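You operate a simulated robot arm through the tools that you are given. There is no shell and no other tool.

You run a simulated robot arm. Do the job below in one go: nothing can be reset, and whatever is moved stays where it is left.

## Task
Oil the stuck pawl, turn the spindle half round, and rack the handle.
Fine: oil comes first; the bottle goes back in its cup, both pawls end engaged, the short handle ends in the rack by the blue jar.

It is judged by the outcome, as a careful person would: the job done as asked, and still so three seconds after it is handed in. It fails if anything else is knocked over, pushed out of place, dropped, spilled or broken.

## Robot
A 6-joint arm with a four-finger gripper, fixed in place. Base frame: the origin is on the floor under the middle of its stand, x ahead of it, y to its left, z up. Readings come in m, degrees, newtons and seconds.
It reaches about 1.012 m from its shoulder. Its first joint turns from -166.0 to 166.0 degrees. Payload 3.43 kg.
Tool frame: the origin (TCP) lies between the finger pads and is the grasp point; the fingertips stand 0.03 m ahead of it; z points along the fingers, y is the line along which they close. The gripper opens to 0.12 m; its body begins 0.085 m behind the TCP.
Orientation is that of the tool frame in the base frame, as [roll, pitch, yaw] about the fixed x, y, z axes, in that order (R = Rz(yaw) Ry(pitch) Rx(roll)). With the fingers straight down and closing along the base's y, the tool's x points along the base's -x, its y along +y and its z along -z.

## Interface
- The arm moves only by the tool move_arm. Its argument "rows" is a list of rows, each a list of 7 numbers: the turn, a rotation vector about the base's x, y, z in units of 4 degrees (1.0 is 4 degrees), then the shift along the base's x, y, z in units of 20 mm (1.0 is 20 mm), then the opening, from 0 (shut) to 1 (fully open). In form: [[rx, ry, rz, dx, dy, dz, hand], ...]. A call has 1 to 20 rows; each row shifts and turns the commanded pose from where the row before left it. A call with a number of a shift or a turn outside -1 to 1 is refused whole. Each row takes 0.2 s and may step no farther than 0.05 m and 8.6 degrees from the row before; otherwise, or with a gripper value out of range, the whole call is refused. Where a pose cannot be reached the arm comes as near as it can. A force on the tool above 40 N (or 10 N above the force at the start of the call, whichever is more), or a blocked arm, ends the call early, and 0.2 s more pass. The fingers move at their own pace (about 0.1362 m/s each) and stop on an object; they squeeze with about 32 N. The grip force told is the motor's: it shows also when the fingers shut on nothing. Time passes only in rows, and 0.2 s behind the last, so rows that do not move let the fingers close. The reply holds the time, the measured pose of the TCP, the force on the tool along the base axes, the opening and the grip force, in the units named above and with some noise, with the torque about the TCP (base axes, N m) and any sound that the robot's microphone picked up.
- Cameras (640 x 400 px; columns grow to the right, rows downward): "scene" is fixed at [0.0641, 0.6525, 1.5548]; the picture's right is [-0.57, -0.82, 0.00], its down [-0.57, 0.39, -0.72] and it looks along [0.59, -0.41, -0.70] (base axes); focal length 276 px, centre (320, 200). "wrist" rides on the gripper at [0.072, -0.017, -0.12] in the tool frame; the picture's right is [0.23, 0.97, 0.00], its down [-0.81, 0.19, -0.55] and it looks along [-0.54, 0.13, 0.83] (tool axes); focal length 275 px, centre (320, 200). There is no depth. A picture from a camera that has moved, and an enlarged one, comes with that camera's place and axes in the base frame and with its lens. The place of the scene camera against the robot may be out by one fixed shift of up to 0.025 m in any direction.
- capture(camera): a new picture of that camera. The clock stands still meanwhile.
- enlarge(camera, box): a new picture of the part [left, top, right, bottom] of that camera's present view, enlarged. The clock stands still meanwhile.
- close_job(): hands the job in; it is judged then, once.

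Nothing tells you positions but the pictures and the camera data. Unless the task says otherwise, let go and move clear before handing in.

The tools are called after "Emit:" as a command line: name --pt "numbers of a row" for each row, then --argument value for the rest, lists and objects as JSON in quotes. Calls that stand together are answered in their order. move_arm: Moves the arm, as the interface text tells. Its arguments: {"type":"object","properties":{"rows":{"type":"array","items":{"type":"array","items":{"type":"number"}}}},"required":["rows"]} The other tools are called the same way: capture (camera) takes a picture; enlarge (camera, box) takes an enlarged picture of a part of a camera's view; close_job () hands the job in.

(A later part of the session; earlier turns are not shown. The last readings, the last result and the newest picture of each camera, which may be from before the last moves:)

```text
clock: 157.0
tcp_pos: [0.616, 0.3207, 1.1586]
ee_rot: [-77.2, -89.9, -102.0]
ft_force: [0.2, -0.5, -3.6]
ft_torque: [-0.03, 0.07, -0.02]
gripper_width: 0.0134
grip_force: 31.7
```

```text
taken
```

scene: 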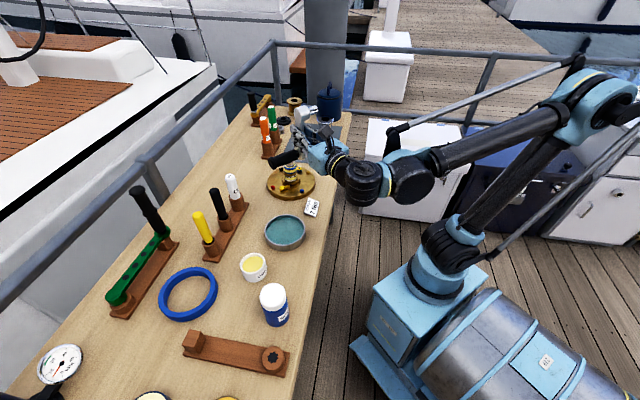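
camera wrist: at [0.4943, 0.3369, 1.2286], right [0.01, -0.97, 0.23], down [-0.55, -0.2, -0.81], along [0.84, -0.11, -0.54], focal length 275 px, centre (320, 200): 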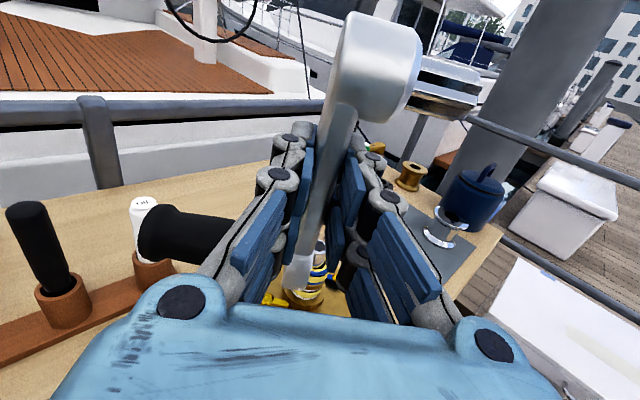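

Emit:
move_arm --pt "0 0 0.956 0 0 0 0" --pt "0 0 0.956 0 0 0 0" --pt "0 0 0.956 0 0 0 0" --pt "0 0 0.956 0 0 0 0" --pt "0.9866 0.27 0 0 0 0 0" --pt "0.9866 0.27 0 0 0 0 0" --pt "0.9866 0.27 0 0 0 0 0" --pt "0.9866 0.27 0 0 0 0 0" --pt "0.9866 0.27 0 0 0 0 0" --pt "0.9866 0.27 0 0 0 0 0" --pt "0.9866 0.27 0 0 0 0 0" --pt "0.9866 0.27 0 0 0 0 0" --pt "0.9866 0.27 0 0 0 0 0" --pt "0.9866 0.27 0 0 0 0 0" --pt "0.9866 0.27 0 0 0 0 0" --pt "0.9866 0.27 0 0 0 0 0" --pt "0.9866 0.27 0 0 0 0 0" --pt "0.9866 0.27 0 0 0 0 0" --pt "0.9866 0.27 0 0 0 0 0" --pt "0.9866 0.27 0 0 0 0 0"

Emit:
move_arm --pt "0.9866 0.27 0 0 0 0 0" --pt "0.9866 0.27 0 0 0 0 0" --pt "0.9866 0.27 0 0 0 0 0" --pt "0.9866 0.27 0 0 0 0 0" --pt "0.9866 0.27 0 0 0 0 0" --pt "0.9866 0.27 0 0 0 0 0"

Emit:
capture --camera "wrist"

Emit:
capture --camera "scene"

Emit:
enlarge --camera "scene" --box '[240, 70, 360, 200]'

```text
clock: 161.2
tcp_pos: [0.6146, 0.3204, 1.1588]
ee_rot: [-89.2, -24.2, -74.7]
ft_force: [0.2, -0.4, -3.8]
ft_torque: [0.02, 0.02, 0.0]
gripper_width: 0.0136
grip_force: 32.0
```

```text
clock: 162.6
tcp_pos: [0.6151, 0.3198, 1.1582]
ee_rot: [-89.2, 0.2, -74.6]
ft_force: [-0.3, -0.6, -3.2]
ft_torque: [-0.02, 0.04, -0.01]
gripper_width: 0.0135
grip_force: 31.6
```

```text
taken
camera wrist: at [0.5179, 0.221, 1.1723], right [0.07, -0.21, -0.97], down [-0.74, 0.64, -0.2], along [0.66, 0.74, -0.11], focal length 275 px, centre (320, 200)
```

wrist: 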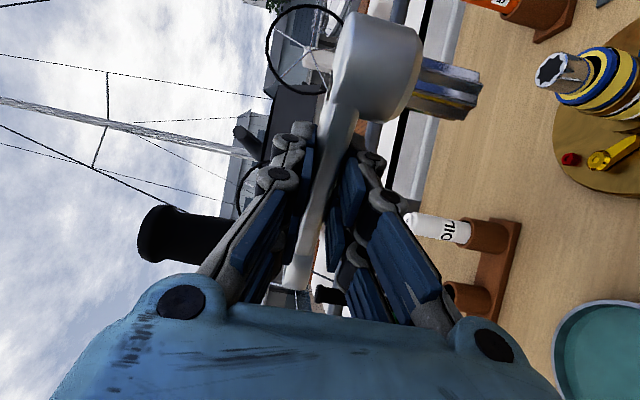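

```text
taken
```

scene: 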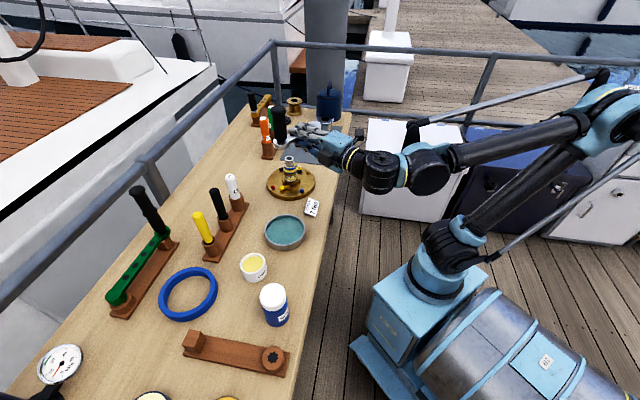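

```text
3.08 times, centred on (300, 135) of scene
camera zoom: at [0.0641, 0.6525, 1.5548], right [-0.57, -0.82, 0.0], down [-0.57, 0.39, -0.72], along [0.59, -0.41, -0.7], focal length 849 px, centre (382, 400)
```

zoom: 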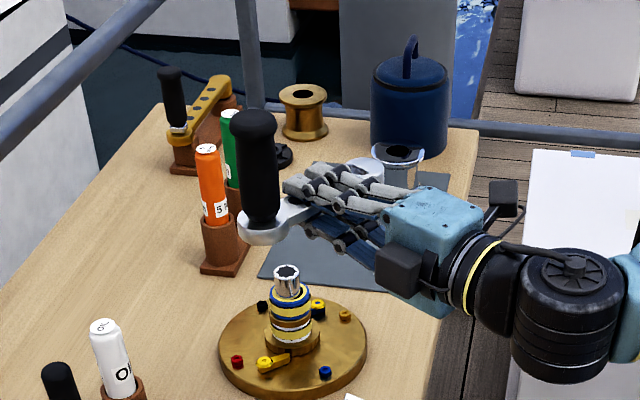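

The handle is upright in the gripper. Let me zoom in on its star spigot and on the spindle's star socket to check their alignment.

Emit:
enlarge --camera "wrist" --box '[330, 0, 500, 140]'

Emit:
enlarge --camera "wrist" --box '[400, 45, 500, 125]'

Emit:
enlarge --camera "wrist" --box '[520, 40, 640, 140]'

```text
2.86 times, centred on (415, 70) of wrist
camera zoom: at [0.5179, 0.221, 1.1723], right [0.07, -0.21, -0.97], down [-0.74, 0.64, -0.2], along [0.66, 0.74, -0.11], focal length 786 px, centre (49, 571)
```

zoom: 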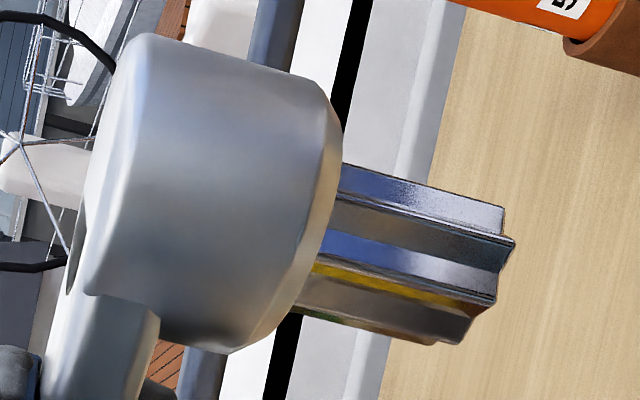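

```text
5.00 times, centred on (450, 85) of wrist
camera zoom: at [0.5179, 0.221, 1.1723], right [0.07, -0.21, -0.97], down [-0.74, 0.64, -0.2], along [0.66, 0.74, -0.11], focal length 1376 px, centre (-330, 775)
```

zoom: 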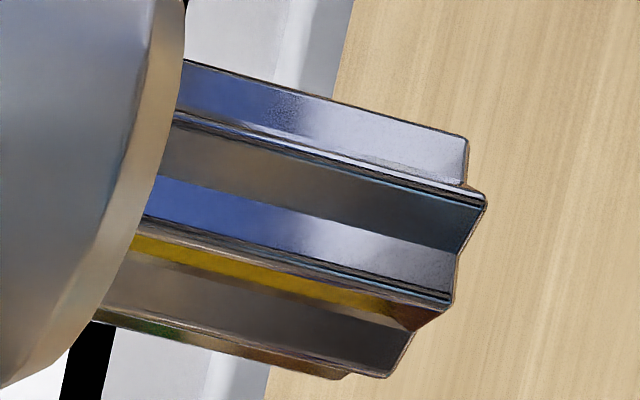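

```text
4.00 times, centred on (580, 90) of wrist
camera zoom: at [0.5179, 0.221, 1.1723], right [0.07, -0.21, -0.97], down [-0.74, 0.64, -0.2], along [0.66, 0.74, -0.11], focal length 1101 px, centre (-720, 640)
```

zoom: 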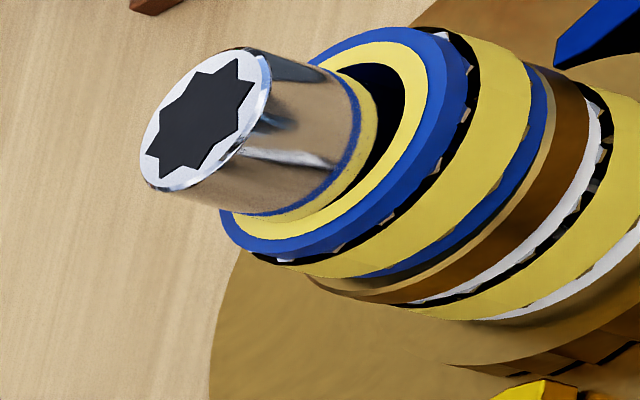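

The ridge pattern shows a star ridge lines up with the bar, so the handle at 105° should fit the socket at 15° (mod 45). Moving the spigot to just above the spindle.

Emit:
move_arm --pt "-0.053 0.193 0 0.845 0.093 -0.4875 0" --pt "0 0 0 0.845 0.093 -0.4875 0" --pt "0 0 0 0.845 0.093 -0.4875 0" --pt "0 0 0 0.845 0.093 -0.4875 0" --pt "0 0 0 0.845 0.093 -0.4875 0" --pt "0 0 0 0.845 0.093 -0.4875 0" --pt "0 0 0 0.845 0.093 -0.4875 0" --pt "0 0 0 0.845 0.093 -0.4875 0"

Emit:
capture --camera "wrist"

Emit:
enlarge --camera "wrist" --box '[330, 0, 640, 200]'

Emit:
enlarge --camera "scene" --box '[240, 90, 360, 200]'

```text
clock: 164.4
tcp_pos: [0.7504, 0.3357, 1.0785]
ee_rot: [-90.0, 0.2, -74.9]
ft_force: [-0.7, -0.9, -2.8]
ft_torque: [0.02, 0.04, -0.02]
gripper_width: 0.0134
grip_force: 31.9
```

```text
taken
camera wrist: at [0.6536, 0.2359, 1.0943], right [0.06, -0.22, -0.97], down [-0.75, 0.64, -0.19], along [0.66, 0.74, -0.12], focal length 275 px, centre (320, 200)
```

wrist: 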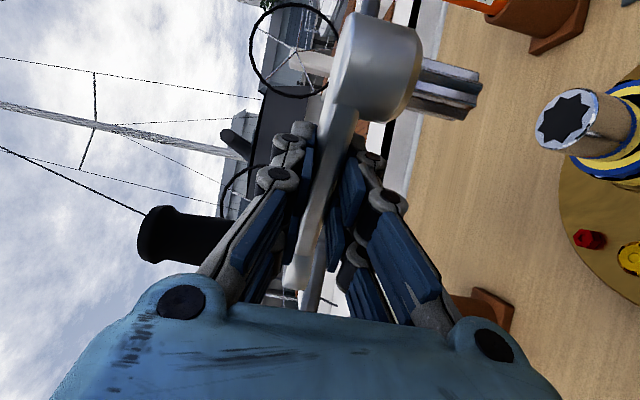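

```text
2.00 times, centred on (485, 100) of wrist
camera zoom: at [0.6536, 0.2359, 1.0943], right [0.06, -0.22, -0.97], down [-0.75, 0.64, -0.19], along [0.66, 0.74, -0.12], focal length 551 px, centre (-10, 400)
```

zoom: 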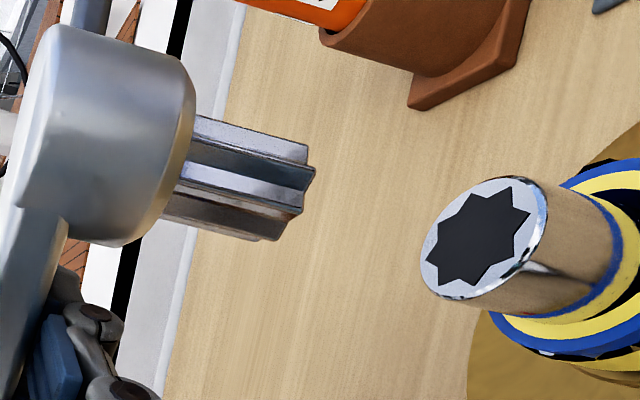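

```text
3.64 times, centred on (300, 145) of scene
camera zoom: at [0.0641, 0.6525, 1.5548], right [-0.57, -0.82, 0.0], down [-0.57, 0.39, -0.72], along [0.59, -0.41, -0.7], focal length 1003 px, centre (393, 400)
```

zoom: 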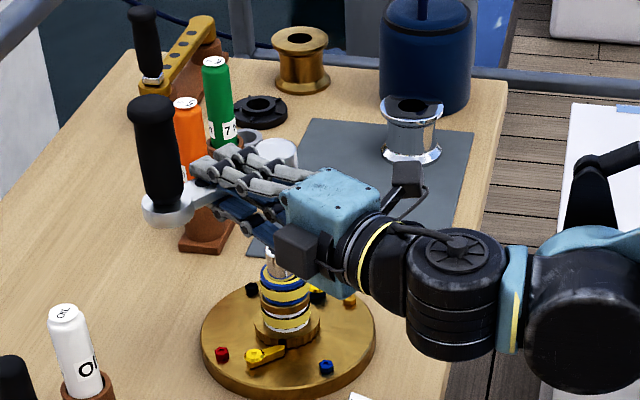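

Very close: about 2.5 mm of sideways correction needed. Lowering until the spigot is just above the socket.

Emit:
move_arm --pt "0 0 0 0.018 -0.06 -0.52 0" --pt "0 0 0 0.018 -0.06 -0.52 0" --pt "0 0 0 0 0 -0.52 0" --pt "0 0 0 0 0 -0.52 0"

Emit:
enlarge --camera "wrist" --box '[400, 20, 560, 140]'

```text
clock: 165.4
tcp_pos: [0.7502, 0.3314, 1.0379]
ee_rot: [-90.0, 0.2, -74.7]
ft_force: [0.5, 0.1, -3.6]
ft_torque: [-0.01, 0.04, 0.01]
gripper_width: 0.0135
grip_force: 31.9
```

```text
3.33 times, centred on (480, 80) of wrist
camera zoom: at [0.6534, 0.2331, 1.0531], right [0.06, -0.22, -0.97], down [-0.75, 0.64, -0.19], along [0.66, 0.74, -0.12], focal length 918 px, centre (-213, 600)
```

zoom: 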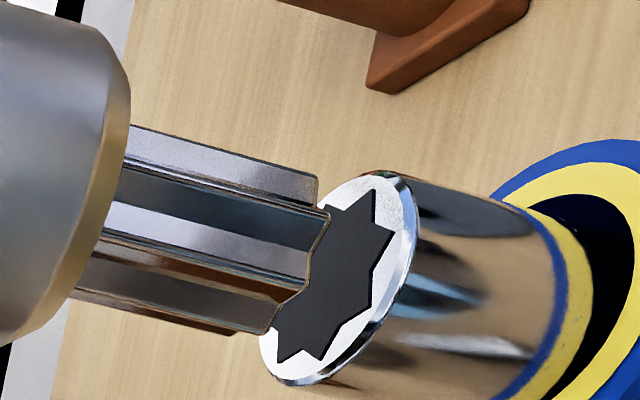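

The spigot and socket look coaxial to within about a millimetre. Lowering in small steps and watching the contact force.

Emit:
move_arm --pt "0 0 0 0 0 -0.2 0" --pt "0 0 0 0 0 -0.2 0" --pt "0 0 0 0 0 -0.1 0"

Emit:
enlarge --camera "wrist" --box '[400, 20, 560, 140]'

```text
clock: 166.2
tcp_pos: [0.75, 0.3333, 1.0273]
ee_rot: [-90.0, 0.3, -74.8]
ft_force: [0.1, -0.4, -2.8]
ft_torque: [0.04, 0.02, 0.01]
gripper_width: 0.0135
grip_force: 32.0
```

```text
3.33 times, centred on (480, 80) of wrist
camera zoom: at [0.6532, 0.2332, 1.0431], right [0.06, -0.22, -0.97], down [-0.75, 0.64, -0.19], along [0.66, 0.74, -0.13], focal length 918 px, centre (-213, 600)
```

zoom: 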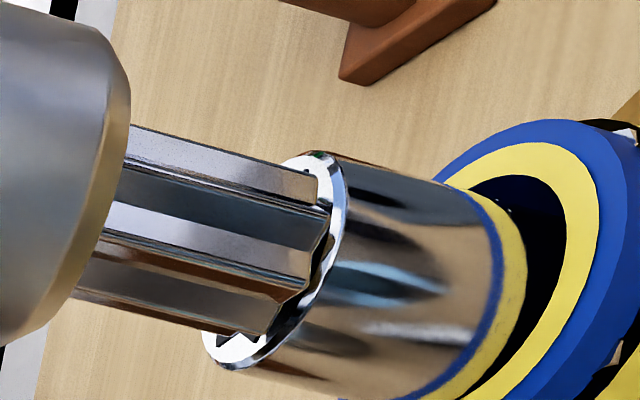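

Emit:
move_arm --pt "0 0 0 0 0 -0.1 0" --pt "0 0 0 0 0 -0.1 0"

Emit:
enlarge --camera "wrist" --box '[400, 20, 560, 140]'

```text
clock: 166.8
tcp_pos: [0.7509, 0.3329, 1.0247]
ee_rot: [-90.0, 0.2, -74.7]
ft_force: [5.0, 4.1, 16.3]
ft_torque: [-0.7, -0.49, 0.31]
gripper_width: 0.0135
grip_force: 31.6
```

```text
3.33 times, centred on (480, 80) of wrist
camera zoom: at [0.6532, 0.2341, 1.0402], right [0.06, -0.22, -0.97], down [-0.75, 0.64, -0.19], along [0.66, 0.74, -0.13], focal length 918 px, centre (-213, 600)
```

zoom: 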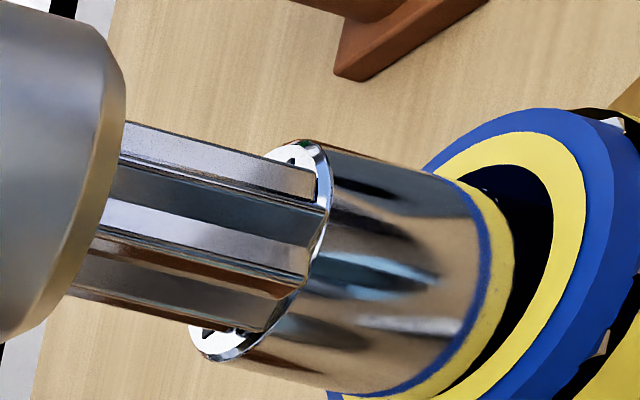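

Contact: the reaction puts the touch point on the robot-side rim, so the spigot sits about 1.5 mm too near. I'll lift slightly, shift forward and try again.

Emit:
move_arm --pt "0 0 0 0 0 0.15 0" --pt "0 0 0 0.075 -0.01 0 0" --pt "0 0 0 0 0 -0.1 0" --pt "0 0 0 0 0 -0.05 0"

Emit:
enlarge --camera "wrist" --box '[400, 20, 560, 140]'

```text
clock: 167.8
tcp_pos: [0.7521, 0.3332, 1.0248]
ee_rot: [-89.9, 0.1, -74.7]
ft_force: [4.2, 3.6, 9.2]
ft_torque: [-0.5, -0.31, 0.24]
gripper_width: 0.0134
grip_force: 32.5
```

```text
3.33 times, centred on (480, 80) of wrist
camera zoom: at [0.6548, 0.2336, 1.0405], right [0.06, -0.22, -0.97], down [-0.75, 0.64, -0.19], along [0.66, 0.74, -0.13], focal length 918 px, centre (-213, 600)
```

zoom: 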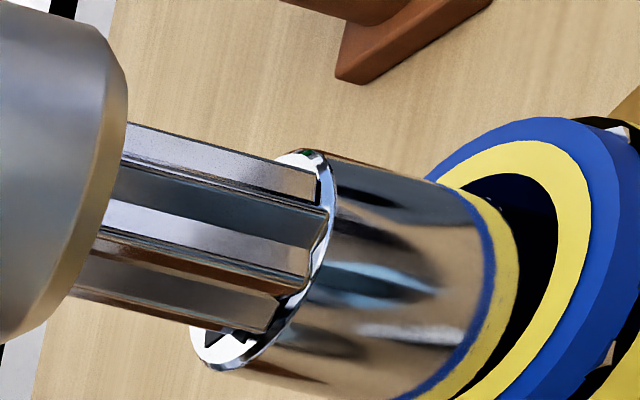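

Emit:
move_arm --pt "0 0 0 0 0 0.12 0" --pt "0 0 0 0.063 0.054 0 0" --pt "0 0 0 0 0 -0.1 0" --pt "0 0 0 0 0 -0.05 0"

Emit:
enlarge --camera "wrist" --box '[400, 20, 560, 140]'

```text
clock: 168.8
tcp_pos: [0.753, 0.3349, 1.0243]
ee_rot: [-90.0, 0.1, -74.7]
ft_force: [5.4, 4.9, 17.0]
ft_torque: [-0.79, -0.62, 0.38]
gripper_width: 0.0135
grip_force: 32.1
```

```text
3.33 times, centred on (480, 80) of wrist
camera zoom: at [0.6559, 0.235, 1.0401], right [0.06, -0.22, -0.97], down [-0.75, 0.64, -0.19], along [0.66, 0.74, -0.13], focal length 918 px, centre (-213, 600)
```

zoom: 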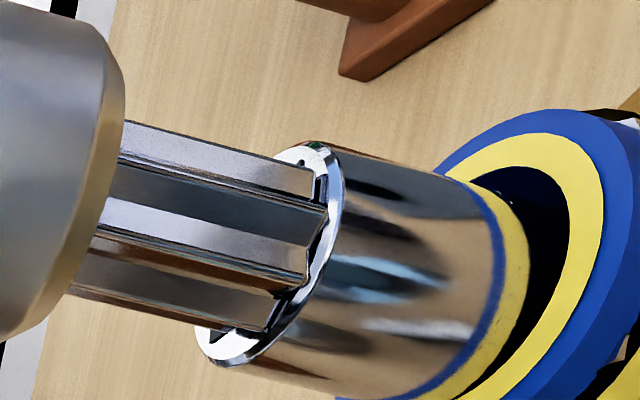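

Emit:
enlarge --camera "wrist" --box '[450, 50, 510, 120]'

Emit:
enlarge --camera "wrist" --box '[478, 58, 506, 80]'

```text
5.71 times, centred on (480, 85) of wrist
camera zoom: at [0.6559, 0.235, 1.0401], right [0.06, -0.22, -0.97], down [-0.75, 0.64, -0.19], along [0.66, 0.74, -0.13], focal length 1573 px, centre (-594, 857)
```

zoom: 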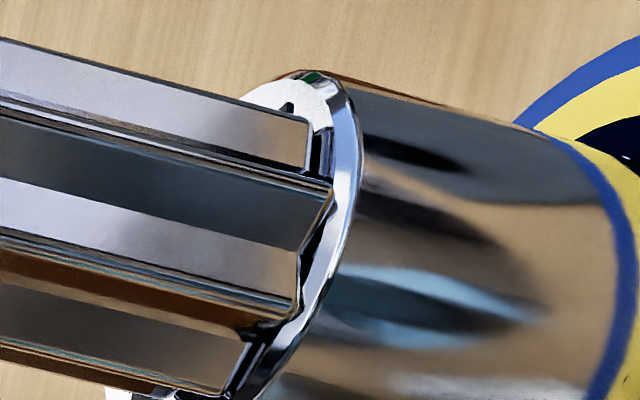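

```text
16.00 times, centred on (492, 69) of wrist
camera zoom: at [0.6559, 0.235, 1.0401], right [0.06, -0.22, -0.97], down [-0.75, 0.64, -0.19], along [0.66, 0.74, -0.13], focal length 4404 px, centre (-2432, 2296)
```

zoom: 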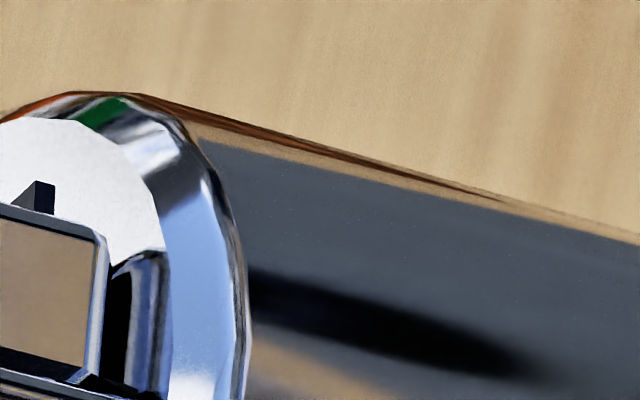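

Emit:
move_arm --pt "0 0 0 0 0 0.1 0" --pt "0 0 0 -0.029 -0.026 0 0" --pt "0 0 0 0 0 -0.1 0" --pt "0 0 0 0 0 -0.03 0"

Emit:
enlarge --camera "wrist" --box '[450, 50, 510, 120]'

```text
clock: 169.8
tcp_pos: [0.7519, 0.3335, 1.0241]
ee_rot: [-89.9, 0.2, -74.7]
ft_force: [6.7, 6.4, 26.2]
ft_torque: [-1.15, -0.75, 0.4]
gripper_width: 0.0139
grip_force: 32.2
```

```text
5.71 times, centred on (480, 85) of wrist
camera zoom: at [0.6552, 0.2348, 1.0396], right [0.06, -0.22, -0.97], down [-0.75, 0.64, -0.19], along [0.66, 0.74, -0.12], focal length 1573 px, centre (-594, 857)
```

zoom: 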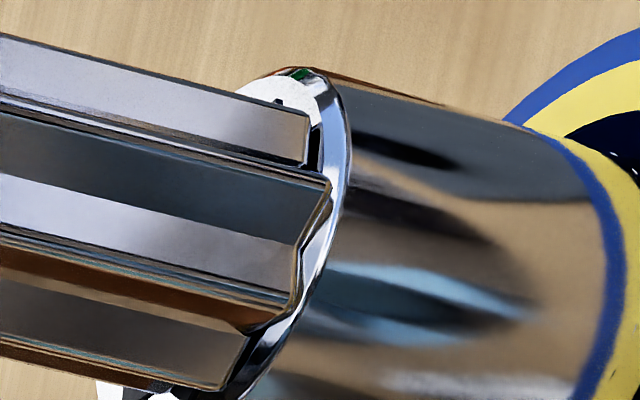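

It still rests on the rim. I'll lift a centimetre and re-check the star's orientation; the touch may have turned the spindle slightly.

Emit:
move_arm --pt "0 0 0 0 0 0.25 0" --pt "0 0 0 0 0 0.5 0" --pt "0 0 0 0 0 0.25 0"

Emit:
enlarge --camera "wrist" --box '[400, 20, 560, 140]'

Emit:
enlarge --camera "wrist" --box '[470, 50, 550, 120]'

```text
clock: 170.6
tcp_pos: [0.7527, 0.3343, 1.0425]
ee_rot: [-90.0, 0.2, -74.7]
ft_force: [0.4, -0.4, -3.8]
ft_torque: [0.05, 0.02, -0.01]
gripper_width: 0.0137
grip_force: 32.2
```

```text
3.33 times, centred on (480, 80) of wrist
camera zoom: at [0.6559, 0.2342, 1.0583], right [0.06, -0.22, -0.97], down [-0.75, 0.64, -0.19], along [0.66, 0.74, -0.12], focal length 918 px, centre (-213, 600)
```

zoom: 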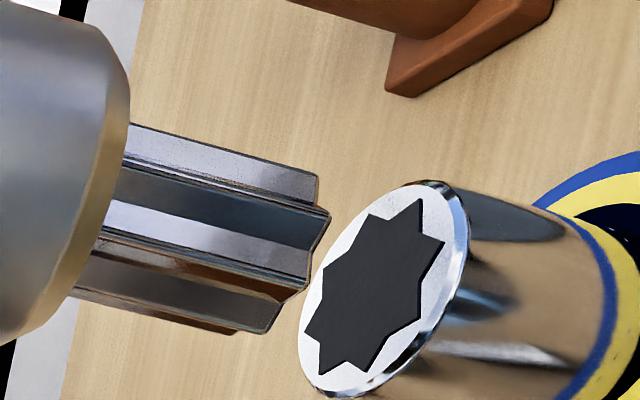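

```text
5.71 times, centred on (510, 85) of wrist
camera zoom: at [0.6559, 0.2342, 1.0583], right [0.06, -0.22, -0.97], down [-0.75, 0.64, -0.19], along [0.66, 0.74, -0.12], focal length 1573 px, centre (-766, 857)
```

zoom: 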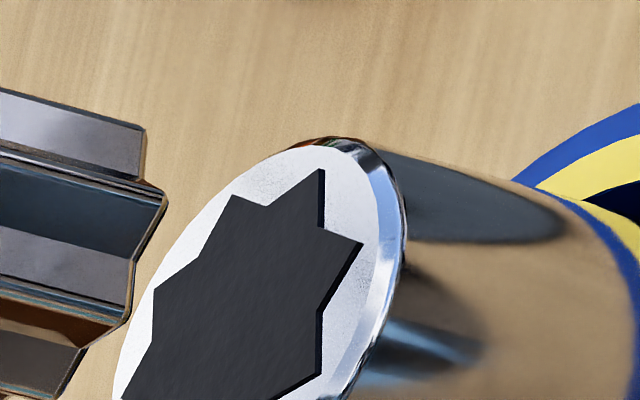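

Both stars line up in angle; the remaining offset is well under a millimetre. I'll take a sharper view to fine-tune.

Emit:
enlarge --camera "wrist" --box '[455, 45, 535, 95]'

Emit:
enlarge --camera "wrist" --box '[455, 80, 535, 130]'

```text
8.00 times, centred on (495, 70) of wrist
camera zoom: at [0.6559, 0.2342, 1.0583], right [0.06, -0.22, -0.97], down [-0.75, 0.64, -0.19], along [0.66, 0.74, -0.12], focal length 2202 px, centre (-1080, 1240)
```

zoom: 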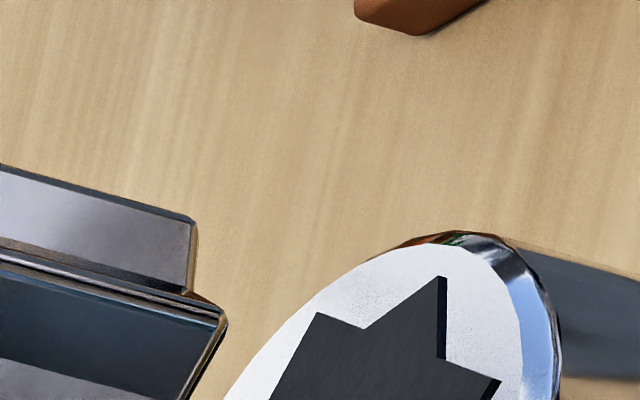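

```text
8.00 times, centred on (495, 105) of wrist
camera zoom: at [0.6559, 0.2342, 1.0583], right [0.06, -0.22, -0.97], down [-0.75, 0.64, -0.19], along [0.66, 0.74, -0.12], focal length 2202 px, centre (-1080, 960)
```

zoom: 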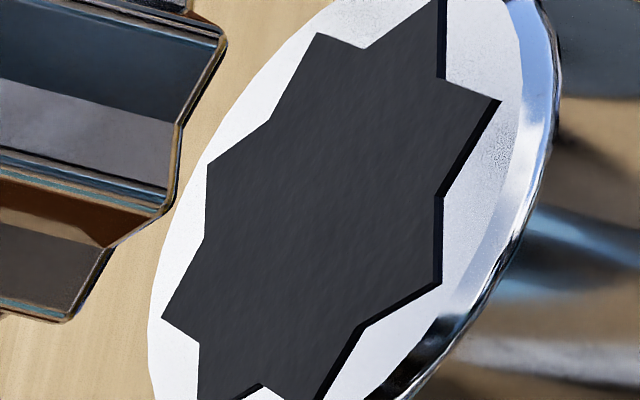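

The view along the approach direction is hard to judge, so I'll search by touch: light contact and half-millimetre shifts until the spigot drops in.

Emit:
move_arm --pt "0 0 0 0.035 0.061 0 0" --pt "0 0 0 0 0 -0.4 0" --pt "0 0 0 0 0 -0.4 0" --pt "0 0 0 0 0 -0.13 0"

Emit:
enlarge --camera "wrist" --box '[450, 50, 510, 120]'

```text
clock: 171.6
tcp_pos: [0.7531, 0.3356, 1.0243]
ee_rot: [-89.9, 0.1, -74.6]
ft_force: [3.9, 2.7, 11.9]
ft_torque: [-0.59, -0.43, 0.23]
gripper_width: 0.0136
grip_force: 31.8
```

```text
5.71 times, centred on (480, 85) of wrist
camera zoom: at [0.656, 0.2364, 1.0403], right [0.06, -0.22, -0.97], down [-0.75, 0.64, -0.19], along [0.66, 0.74, -0.13], focal length 1573 px, centre (-594, 857)
```

zoom: 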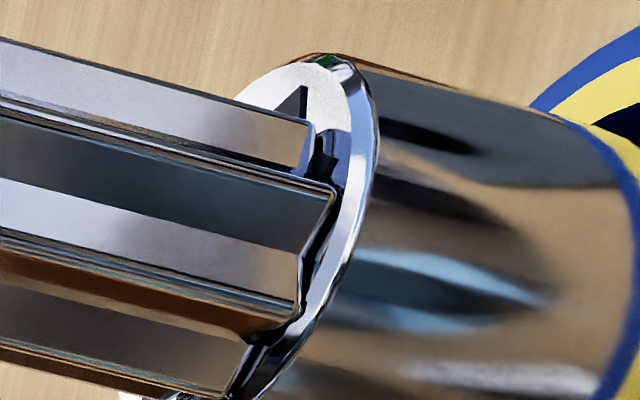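

Emit:
move_arm --pt "0 0 0 0 0 0.03 0" --pt "0 0 0 0.0763 0.006 0 0"

Emit:
move_arm --pt "0 0 0 0.0723 0.02 0 0"

Emit:
enlarge --camera "wrist" --box '[450, 50, 510, 120]'

```text
clock: 172.2
tcp_pos: [0.7548, 0.3362, 1.0237]
ee_rot: [-90.0, 0.2, -74.8]
ft_force: [-3.2, 4.0, 11.1]
ft_torque: [-0.54, 0.0, -0.14]
gripper_width: 0.0138
grip_force: 32.3
```

```text
clock: 172.6
tcp_pos: [0.7554, 0.3353, 1.0241]
ee_rot: [-89.9, 0.3, -74.9]
ft_force: [-1.6, -1.7, 2.5]
ft_torque: [-0.35, 0.03, -0.15]
gripper_width: 0.0134
grip_force: 31.8
```

```text
5.71 times, centred on (480, 85) of wrist
camera zoom: at [0.6589, 0.2362, 1.0402], right [0.06, -0.22, -0.97], down [-0.75, 0.64, -0.19], along [0.66, 0.74, -0.12], focal length 1573 px, centre (-594, 857)
```

zoom: 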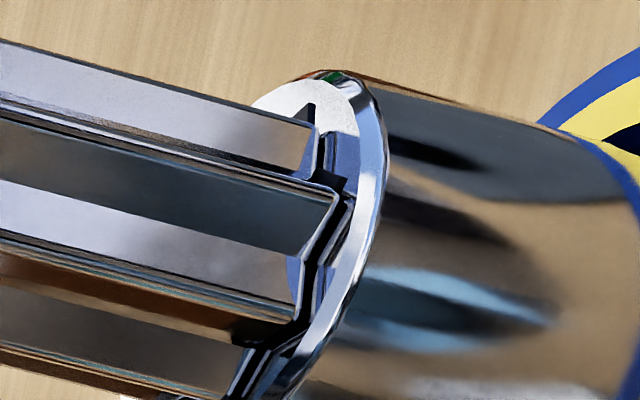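

The force dropped to about 6 N and the spigot now sits within the star outline. Trying to lower.

Emit:
move_arm --pt "0 0 0 0 0 -0.06 0"

Emit:
enlarge --camera "wrist" --box '[450, 50, 510, 120]'

```text
clock: 173.0
tcp_pos: [0.7559, 0.3353, 1.0249]
ee_rot: [-89.9, 0.1, -74.8]
ft_force: [-2.1, -3.0, 17.2]
ft_torque: [-1.1, -0.08, -0.19]
gripper_width: 0.0137
grip_force: 31.9
```

```text
5.71 times, centred on (480, 85) of wrist
camera zoom: at [0.659, 0.2365, 1.0399], right [0.06, -0.22, -0.97], down [-0.75, 0.64, -0.19], along [0.66, 0.74, -0.12], focal length 1573 px, centre (-594, 857)
```

zoom: 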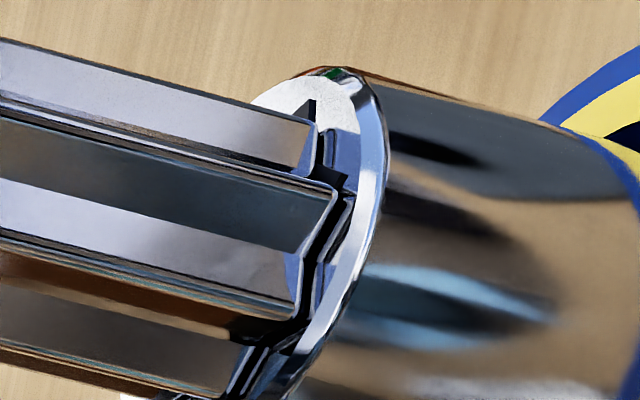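

Emit:
move_arm --pt "0 0 0 0 0 0.06 0" --pt "0 0 0 0.049 -0.028 0 0" --pt "0 0 0 0 0 -0.06 0"

Emit:
enlarge --camera "wrist" --box '[450, 50, 510, 120]'

```text
clock: 173.8
tcp_pos: [0.7561, 0.3384, 1.023]
ee_rot: [-89.8, 0.2, -74.6]
ft_force: [2.0, 10.7, 24.7]
ft_torque: [-1.18, -0.54, 0.3]
gripper_width: 0.014
grip_force: 32.0
```

```text
5.71 times, centred on (480, 85) of wrist
camera zoom: at [0.6598, 0.237, 1.0396], right [0.06, -0.22, -0.97], down [-0.75, 0.64, -0.19], along [0.66, 0.74, -0.12], focal length 1573 px, centre (-594, 857)
```

zoom: 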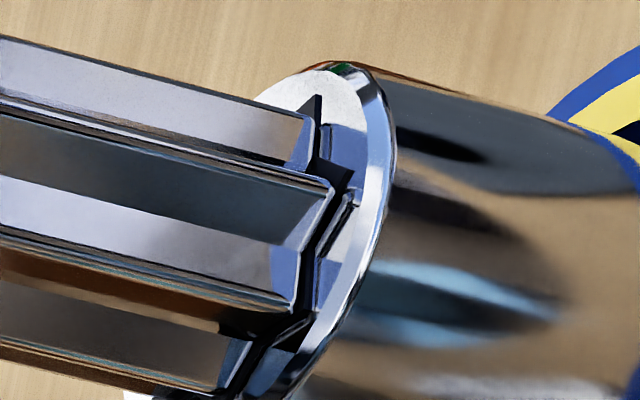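

Emit:
move_arm --pt "0 0 0 0 0 0.08 0" --pt "0 0 0 0.043 0.0325 0 0" --pt "0 0 0 0 0 -0.08 0"

Emit:
enlarge --camera "wrist" --box '[450, 50, 510, 120]'

```text
clock: 174.6
tcp_pos: [0.7586, 0.3354, 1.0241]
ee_rot: [-90.0, 0.2, -74.8]
ft_force: [-4.4, 0.1, 17.2]
ft_torque: [-1.3, -0.1, -0.25]
gripper_width: 0.0137
grip_force: 31.8
```

```text
5.71 times, centred on (480, 85) of wrist
camera zoom: at [0.6604, 0.2362, 1.0396], right [0.06, -0.22, -0.97], down [-0.75, 0.64, -0.19], along [0.66, 0.74, -0.12], focal length 1573 px, centre (-594, 857)
```

zoom: 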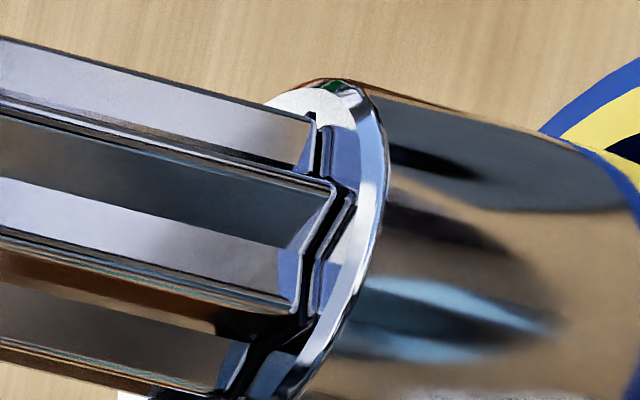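

Emit:
move_arm --pt "0 0 0 0 0 0.08 0" --pt "0 0 0 -0.035 0.012 0 0" --pt "0 0 0 0 0 -0.08 0"

Emit:
enlarge --camera "wrist" --box '[450, 50, 510, 120]'

```text
clock: 175.4
tcp_pos: [0.7572, 0.3351, 1.0249]
ee_rot: [-89.9, 0.1, -74.7]
ft_force: [-2.3, 0.7, 9.9]
ft_torque: [-0.72, -0.03, -0.15]
gripper_width: 0.0135
grip_force: 31.7
```

```text
5.71 times, centred on (480, 85) of wrist
camera zoom: at [0.6605, 0.2361, 1.0401], right [0.06, -0.22, -0.97], down [-0.75, 0.64, -0.19], along [0.66, 0.74, -0.12], focal length 1573 px, centre (-594, 857)
```

zoom: 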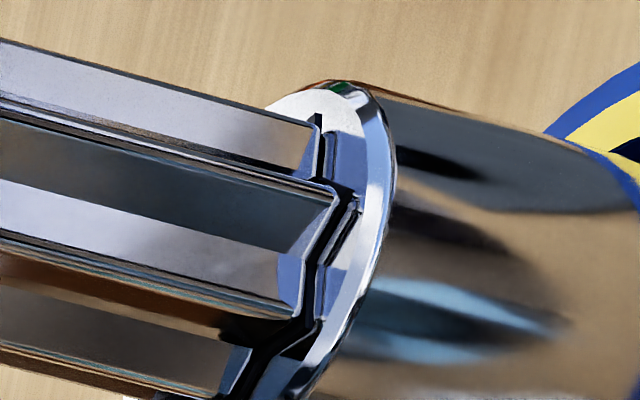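

Emit:
enlarge --camera "wrist" --box '[472, 58, 502, 83]'

Emit:
enlarge --camera "wrist" --box '[465, 90, 495, 120]'

```text
16.00 times, centred on (487, 70) of wrist
camera zoom: at [0.6605, 0.2361, 1.0401], right [0.06, -0.22, -0.97], down [-0.75, 0.64, -0.19], along [0.66, 0.74, -0.12], focal length 4404 px, centre (-2352, 2272)
```

zoom: 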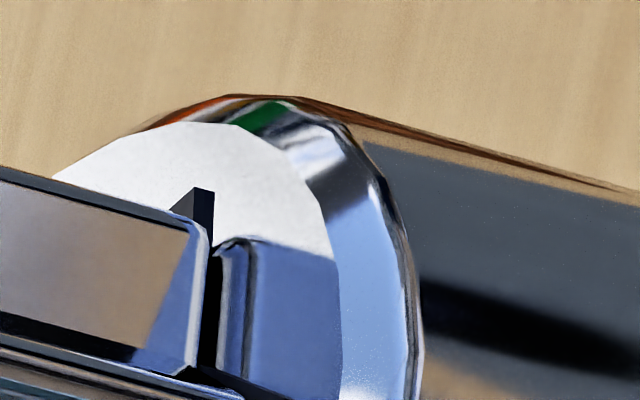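

```text
13.33 times, centred on (480, 105) of wrist
camera zoom: at [0.6605, 0.2361, 1.0401], right [0.06, -0.22, -0.97], down [-0.75, 0.64, -0.19], along [0.66, 0.74, -0.12], focal length 3670 px, centre (-1813, 1467)
```

zoom: 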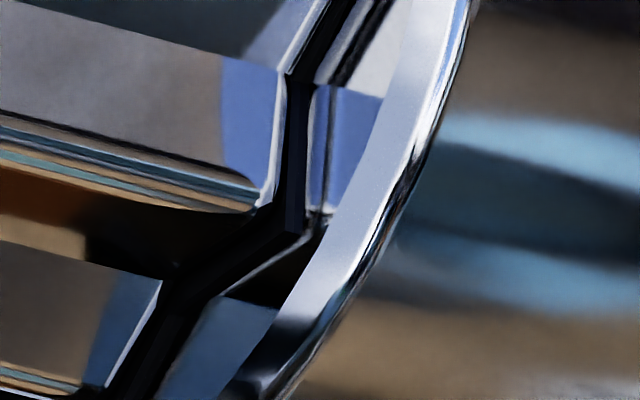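

Emit:
move_arm --pt "0 0 0 0 0 0.06 0" --pt "0 0 0 0.044 0.0275 0 0" --pt "0 0 0 0 0 -0.06 0"

Emit:
enlarge --camera "wrist" --box '[450, 50, 510, 120]'

```text
clock: 176.2
tcp_pos: [0.7578, 0.337, 1.0246]
ee_rot: [-90.1, 0.1, -74.7]
ft_force: [0.6, 0.3, -0.6]
ft_torque: [-0.11, -0.07, 0.09]
gripper_width: 0.0137
grip_force: 31.5
```

```text
5.71 times, centred on (480, 85) of wrist
camera zoom: at [0.661, 0.2367, 1.0399], right [0.06, -0.22, -0.97], down [-0.75, 0.64, -0.19], along [0.66, 0.74, -0.13], focal length 1573 px, centre (-594, 857)
```

zoom: 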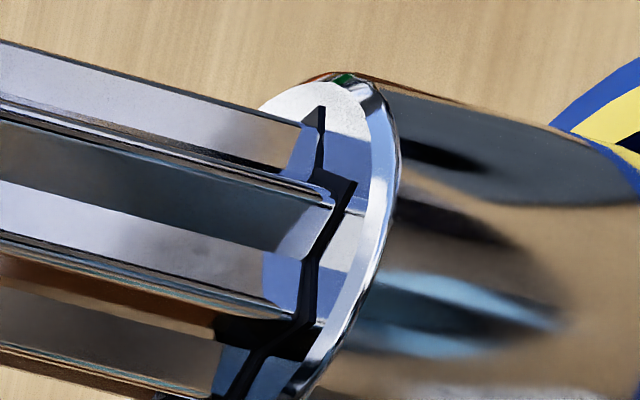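

The contact force vanished: the spigot appears to be entering the socket. Lowering 2 mm at a time.

Emit:
move_arm --pt "0 0 0 0 0 -0.1 0"

Emit:
enlarge --camera "wrist" --box '[450, 50, 510, 120]'

```text
clock: 176.6
tcp_pos: [0.7574, 0.3368, 1.0238]
ee_rot: [-89.9, 0.1, -74.7]
ft_force: [5.4, 11.0, 29.2]
ft_torque: [-1.13, -0.75, 0.45]
gripper_width: 0.0135
grip_force: 31.7
```

```text
5.71 times, centred on (480, 85) of wrist
camera zoom: at [0.6605, 0.2377, 1.0384], right [0.06, -0.22, -0.97], down [-0.75, 0.64, -0.19], along [0.66, 0.74, -0.13], focal length 1573 px, centre (-594, 857)
```

zoom: 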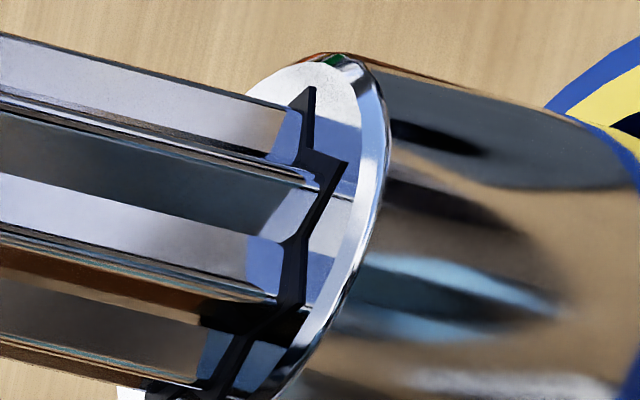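

The spigot is still resting on the rim. I'll raise it slightly and check from the fixed camera, which sees the offset from another side.

Emit:
move_arm --pt "0 0 0 0 0 0.15 0"

Emit:
enlarge --camera "scene" --box '[270, 130, 330, 180]'

Emit:
enlarge --camera "scene" --box '[280, 145, 310, 170]'

```text
clock: 177.0
tcp_pos: [0.7589, 0.3362, 1.0232]
ee_rot: [-90.0, 0.3, -74.8]
ft_force: [-1.9, 5.1, -0.5]
ft_torque: [0.13, 0.07, 0.01]
gripper_width: 0.0136
grip_force: 32.1
```

```text
8.00 times, centred on (300, 155) of scene
camera zoom: at [0.0641, 0.6525, 1.5548], right [-0.57, -0.82, 0.0], down [-0.57, 0.39, -0.72], along [0.59, -0.41, -0.7], focal length 2207 px, centre (480, 560)
```

zoom: 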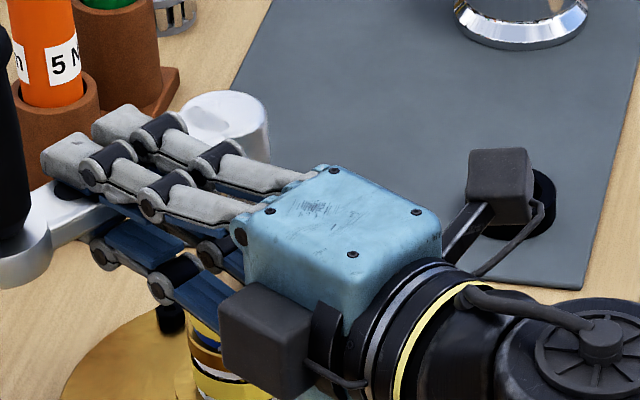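

```text
16.00 times, centred on (295, 158) of scene
camera zoom: at [0.0641, 0.6525, 1.5548], right [-0.57, -0.82, 0.0], down [-0.57, 0.39, -0.72], along [0.59, -0.41, -0.7], focal length 4414 px, centre (720, 880)
```

zoom: 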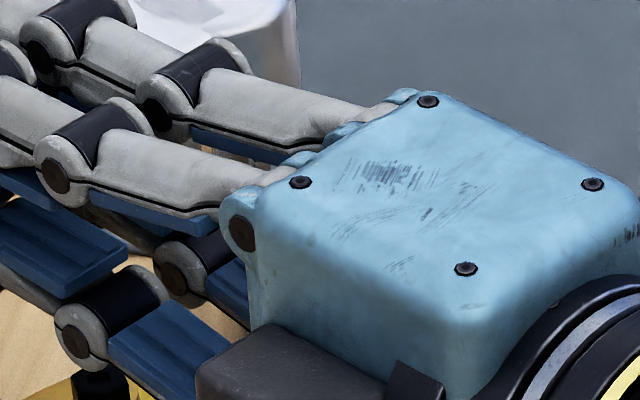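

Emit:
enlarge --camera "wrist" --box '[450, 50, 510, 120]'

Emit:
enlarge --camera "wrist" --box '[465, 60, 500, 88]'

Emit:
enlarge --camera "wrist" --box '[455, 88, 490, 120]'

```text
5.71 times, centred on (480, 85) of wrist
camera zoom: at [0.6608, 0.2366, 1.0398], right [0.06, -0.22, -0.97], down [-0.75, 0.64, -0.19], along [0.66, 0.74, -0.12], focal length 1573 px, centre (-594, 857)
```

zoom: 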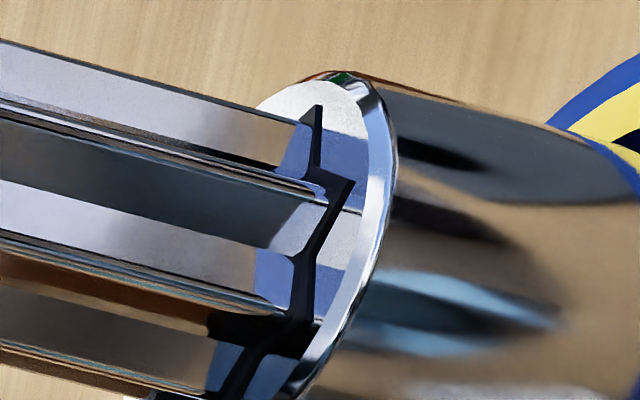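

```text
14.29 times, centred on (482, 74) of wrist
camera zoom: at [0.6608, 0.2366, 1.0398], right [0.06, -0.22, -0.97], down [-0.75, 0.64, -0.19], along [0.66, 0.74, -0.12], focal length 3932 px, centre (-2001, 2000)
```

zoom: 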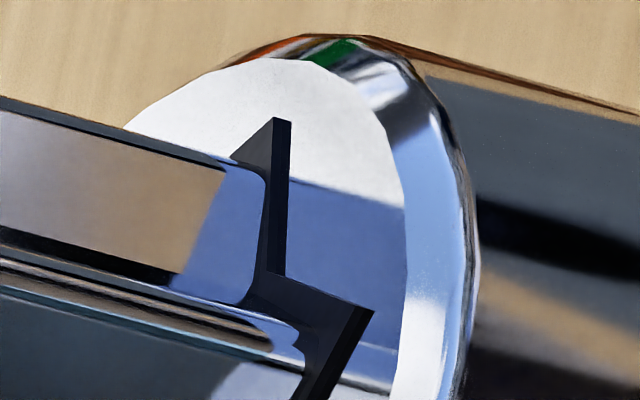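

```text
12.50 times, centred on (472, 104) of wrist
camera zoom: at [0.6608, 0.2366, 1.0398], right [0.06, -0.22, -0.97], down [-0.75, 0.64, -0.19], along [0.66, 0.74, -0.12], focal length 3441 px, centre (-1586, 1400)
```

zoom: 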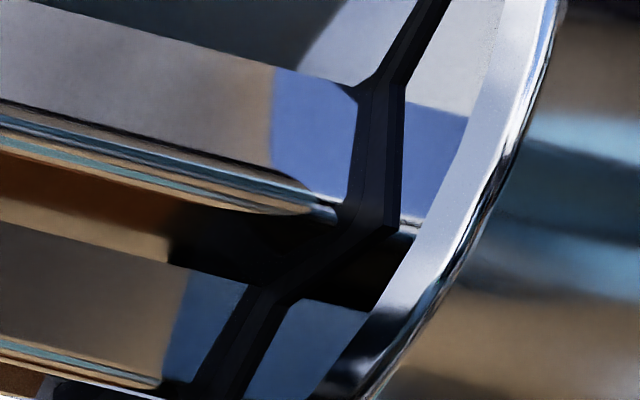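

Now it is clear: the spigot's tip is inside the star, pressing lightly on one side. I'll relieve that side load and lower again.

Emit:
move_arm --pt "0 0 0 -0.0066 0.024 0 0"

Emit:
move_arm --pt "0 0 0 0 0 -0.06 0"

```text
clock: 177.4
tcp_pos: [0.7575, 0.3363, 1.0253]
ee_rot: [-89.9, 0.2, -74.7]
ft_force: [0.0, -0.4, -3.4]
ft_torque: [0.02, 0.03, -0.02]
gripper_width: 0.0136
grip_force: 31.8
```

```text
clock: 177.8
tcp_pos: [0.7576, 0.3377, 1.0243]
ee_rot: [-90.0, 0.2, -74.8]
ft_force: [-1.1, -4.5, 4.2]
ft_torque: [-0.54, -0.11, -0.11]
gripper_width: 0.0136
grip_force: 32.2
```

Emit:
move_arm --pt "0 0 0 -0.007 -0.012 0 0"

Emit:
move_arm --pt "0 0 0 0 0 -0.06 0"

Emit:
enlarge --camera "wrist" --box '[450, 50, 510, 120]'

```text
clock: 178.2
tcp_pos: [0.7588, 0.3364, 1.0238]
ee_rot: [-90.0, 0.2, -74.6]
ft_force: [-2.7, -4.3, 2.9]
ft_torque: [-0.51, -0.01, -0.22]
gripper_width: 0.0134
grip_force: 32.1
```

```text
clock: 178.6
tcp_pos: [0.7568, 0.337, 1.0228]
ee_rot: [-90.0, 0.1, -74.8]
ft_force: [2.9, 0.2, 20.3]
ft_torque: [-1.16, -0.49, 0.1]
gripper_width: 0.0139
grip_force: 31.8
```

```text
5.71 times, centred on (480, 85) of wrist
camera zoom: at [0.6607, 0.2377, 1.0385], right [0.06, -0.22, -0.97], down [-0.75, 0.64, -0.19], along [0.66, 0.74, -0.12], focal length 1573 px, centre (-594, 857)
```

zoom: 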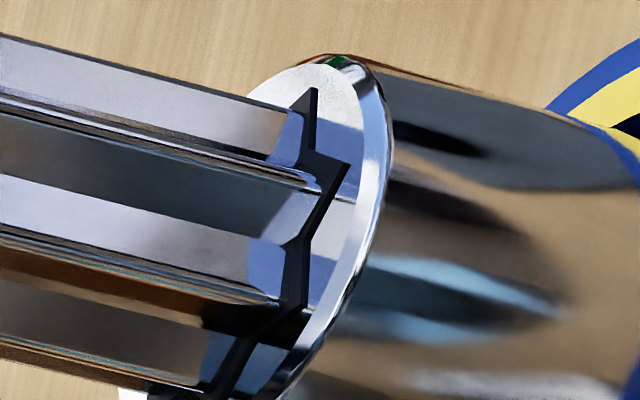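

Comparing ridge and star positions suggests the handle needs about 3.5° more counter-clockwise rotation about its own axis. I'll lift 2 mm, rotate about the hub, and check.

Emit:
move_arm --pt "0 0 0 0 0 0.15 0" --pt "0 0 0.44 -0.1 -0.0325 0 0" --pt "0 0 0.44 -0.1 -0.0325 0 0"

Emit:
enlarge --camera "wrist" --box '[450, 50, 510, 120]'

```text
clock: 179.4
tcp_pos: [0.7537, 0.3354, 1.025]
ee_rot: [-90.0, 0.2, -71.2]
ft_force: [-0.2, -0.2, -3.3]
ft_torque: [0.02, 0.03, 0.0]
gripper_width: 0.0134
grip_force: 31.9
```

```text
5.71 times, centred on (480, 85) of wrist
camera zoom: at [0.6632, 0.2299, 1.0409], right [0.07, -0.21, -0.97], down [-0.78, 0.59, -0.19], along [0.62, 0.78, -0.12], focal length 1573 px, centre (-594, 857)
```

zoom: 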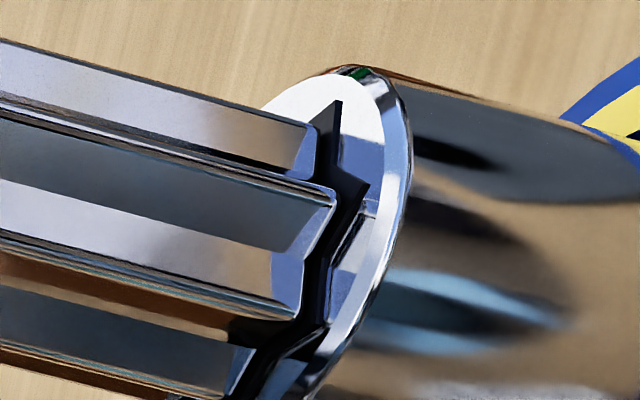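

Emit:
move_arm --pt "0 0 0 0.038 0.013 0 0" --pt "0 0 0 0 0 -0.1 0"

Emit:
enlarge --camera "wrist" --box '[450, 50, 510, 120]'

```text
clock: 180.0
tcp_pos: [0.755, 0.335, 1.0235]
ee_rot: [-89.9, 0.2, -71.3]
ft_force: [-2.0, 0.3, 3.5]
ft_torque: [-0.3, 0.0, -0.09]
gripper_width: 0.0136
grip_force: 31.5
```

```text
5.71 times, centred on (480, 85) of wrist
camera zoom: at [0.6639, 0.2301, 1.0394], right [0.07, -0.21, -0.97], down [-0.78, 0.59, -0.19], along [0.62, 0.78, -0.12], focal length 1573 px, centre (-594, 857)
```

zoom: 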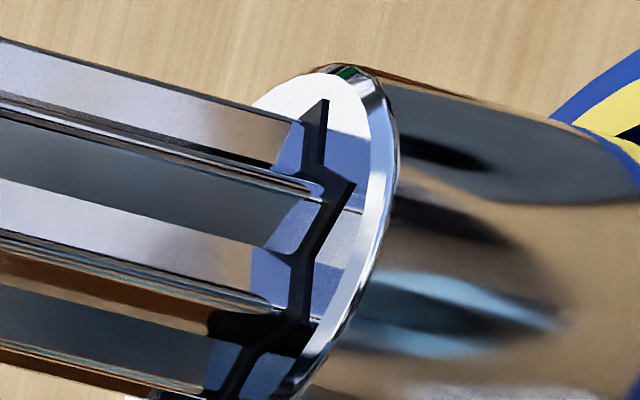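

Emit:
move_arm --pt "0 0 0 0 0 -0.06 0"

```text
clock: 180.4
tcp_pos: [0.7541, 0.3363, 1.0231]
ee_rot: [-89.9, 0.1, -71.1]
ft_force: [-0.2, 1.0, 14.9]
ft_torque: [-0.83, -0.4, -0.03]
gripper_width: 0.0137
grip_force: 31.8
```

Contact is now centred, which points to a small remaining rotation error. Pressing lightly, I'll rotate counter-clockwise in 1° steps, since the ratchet holds the spindle that way, and feel for it to drop.

Emit:
move_arm --pt "0 0 0 0 0 0.03 0" --pt "0 0 0.25 -0.048 -0.0165 0 0"

Emit:
move_arm --pt "0 0 0.25 -0.0478 -0.0173 0 0"

Emit:
enlarge --camera "wrist" --box '[450, 50, 510, 120]'

```text
clock: 181.0
tcp_pos: [0.7543, 0.3366, 1.0237]
ee_rot: [-90.0, 0.3, -70.2]
ft_force: [-3.3, 2.5, 9.8]
ft_torque: [-0.6, -0.18, -0.09]
gripper_width: 0.0136
grip_force: 31.6
```

```text
clock: 181.4
tcp_pos: [0.7526, 0.3346, 1.0241]
ee_rot: [-89.9, 0.2, -69.1]
ft_force: [2.2, 2.9, 14.4]
ft_torque: [-0.76, -0.45, 0.19]
gripper_width: 0.0138
grip_force: 31.8
```

```text
5.71 times, centred on (480, 85) of wrist
camera zoom: at [0.6659, 0.2265, 1.0388], right [0.08, -0.21, -0.97], down [-0.8, 0.56, -0.19], along [0.59, 0.8, -0.12], focal length 1573 px, centre (-594, 857)
```

zoom: 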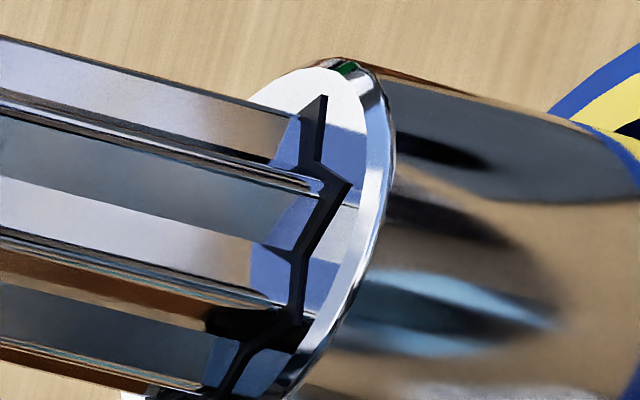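

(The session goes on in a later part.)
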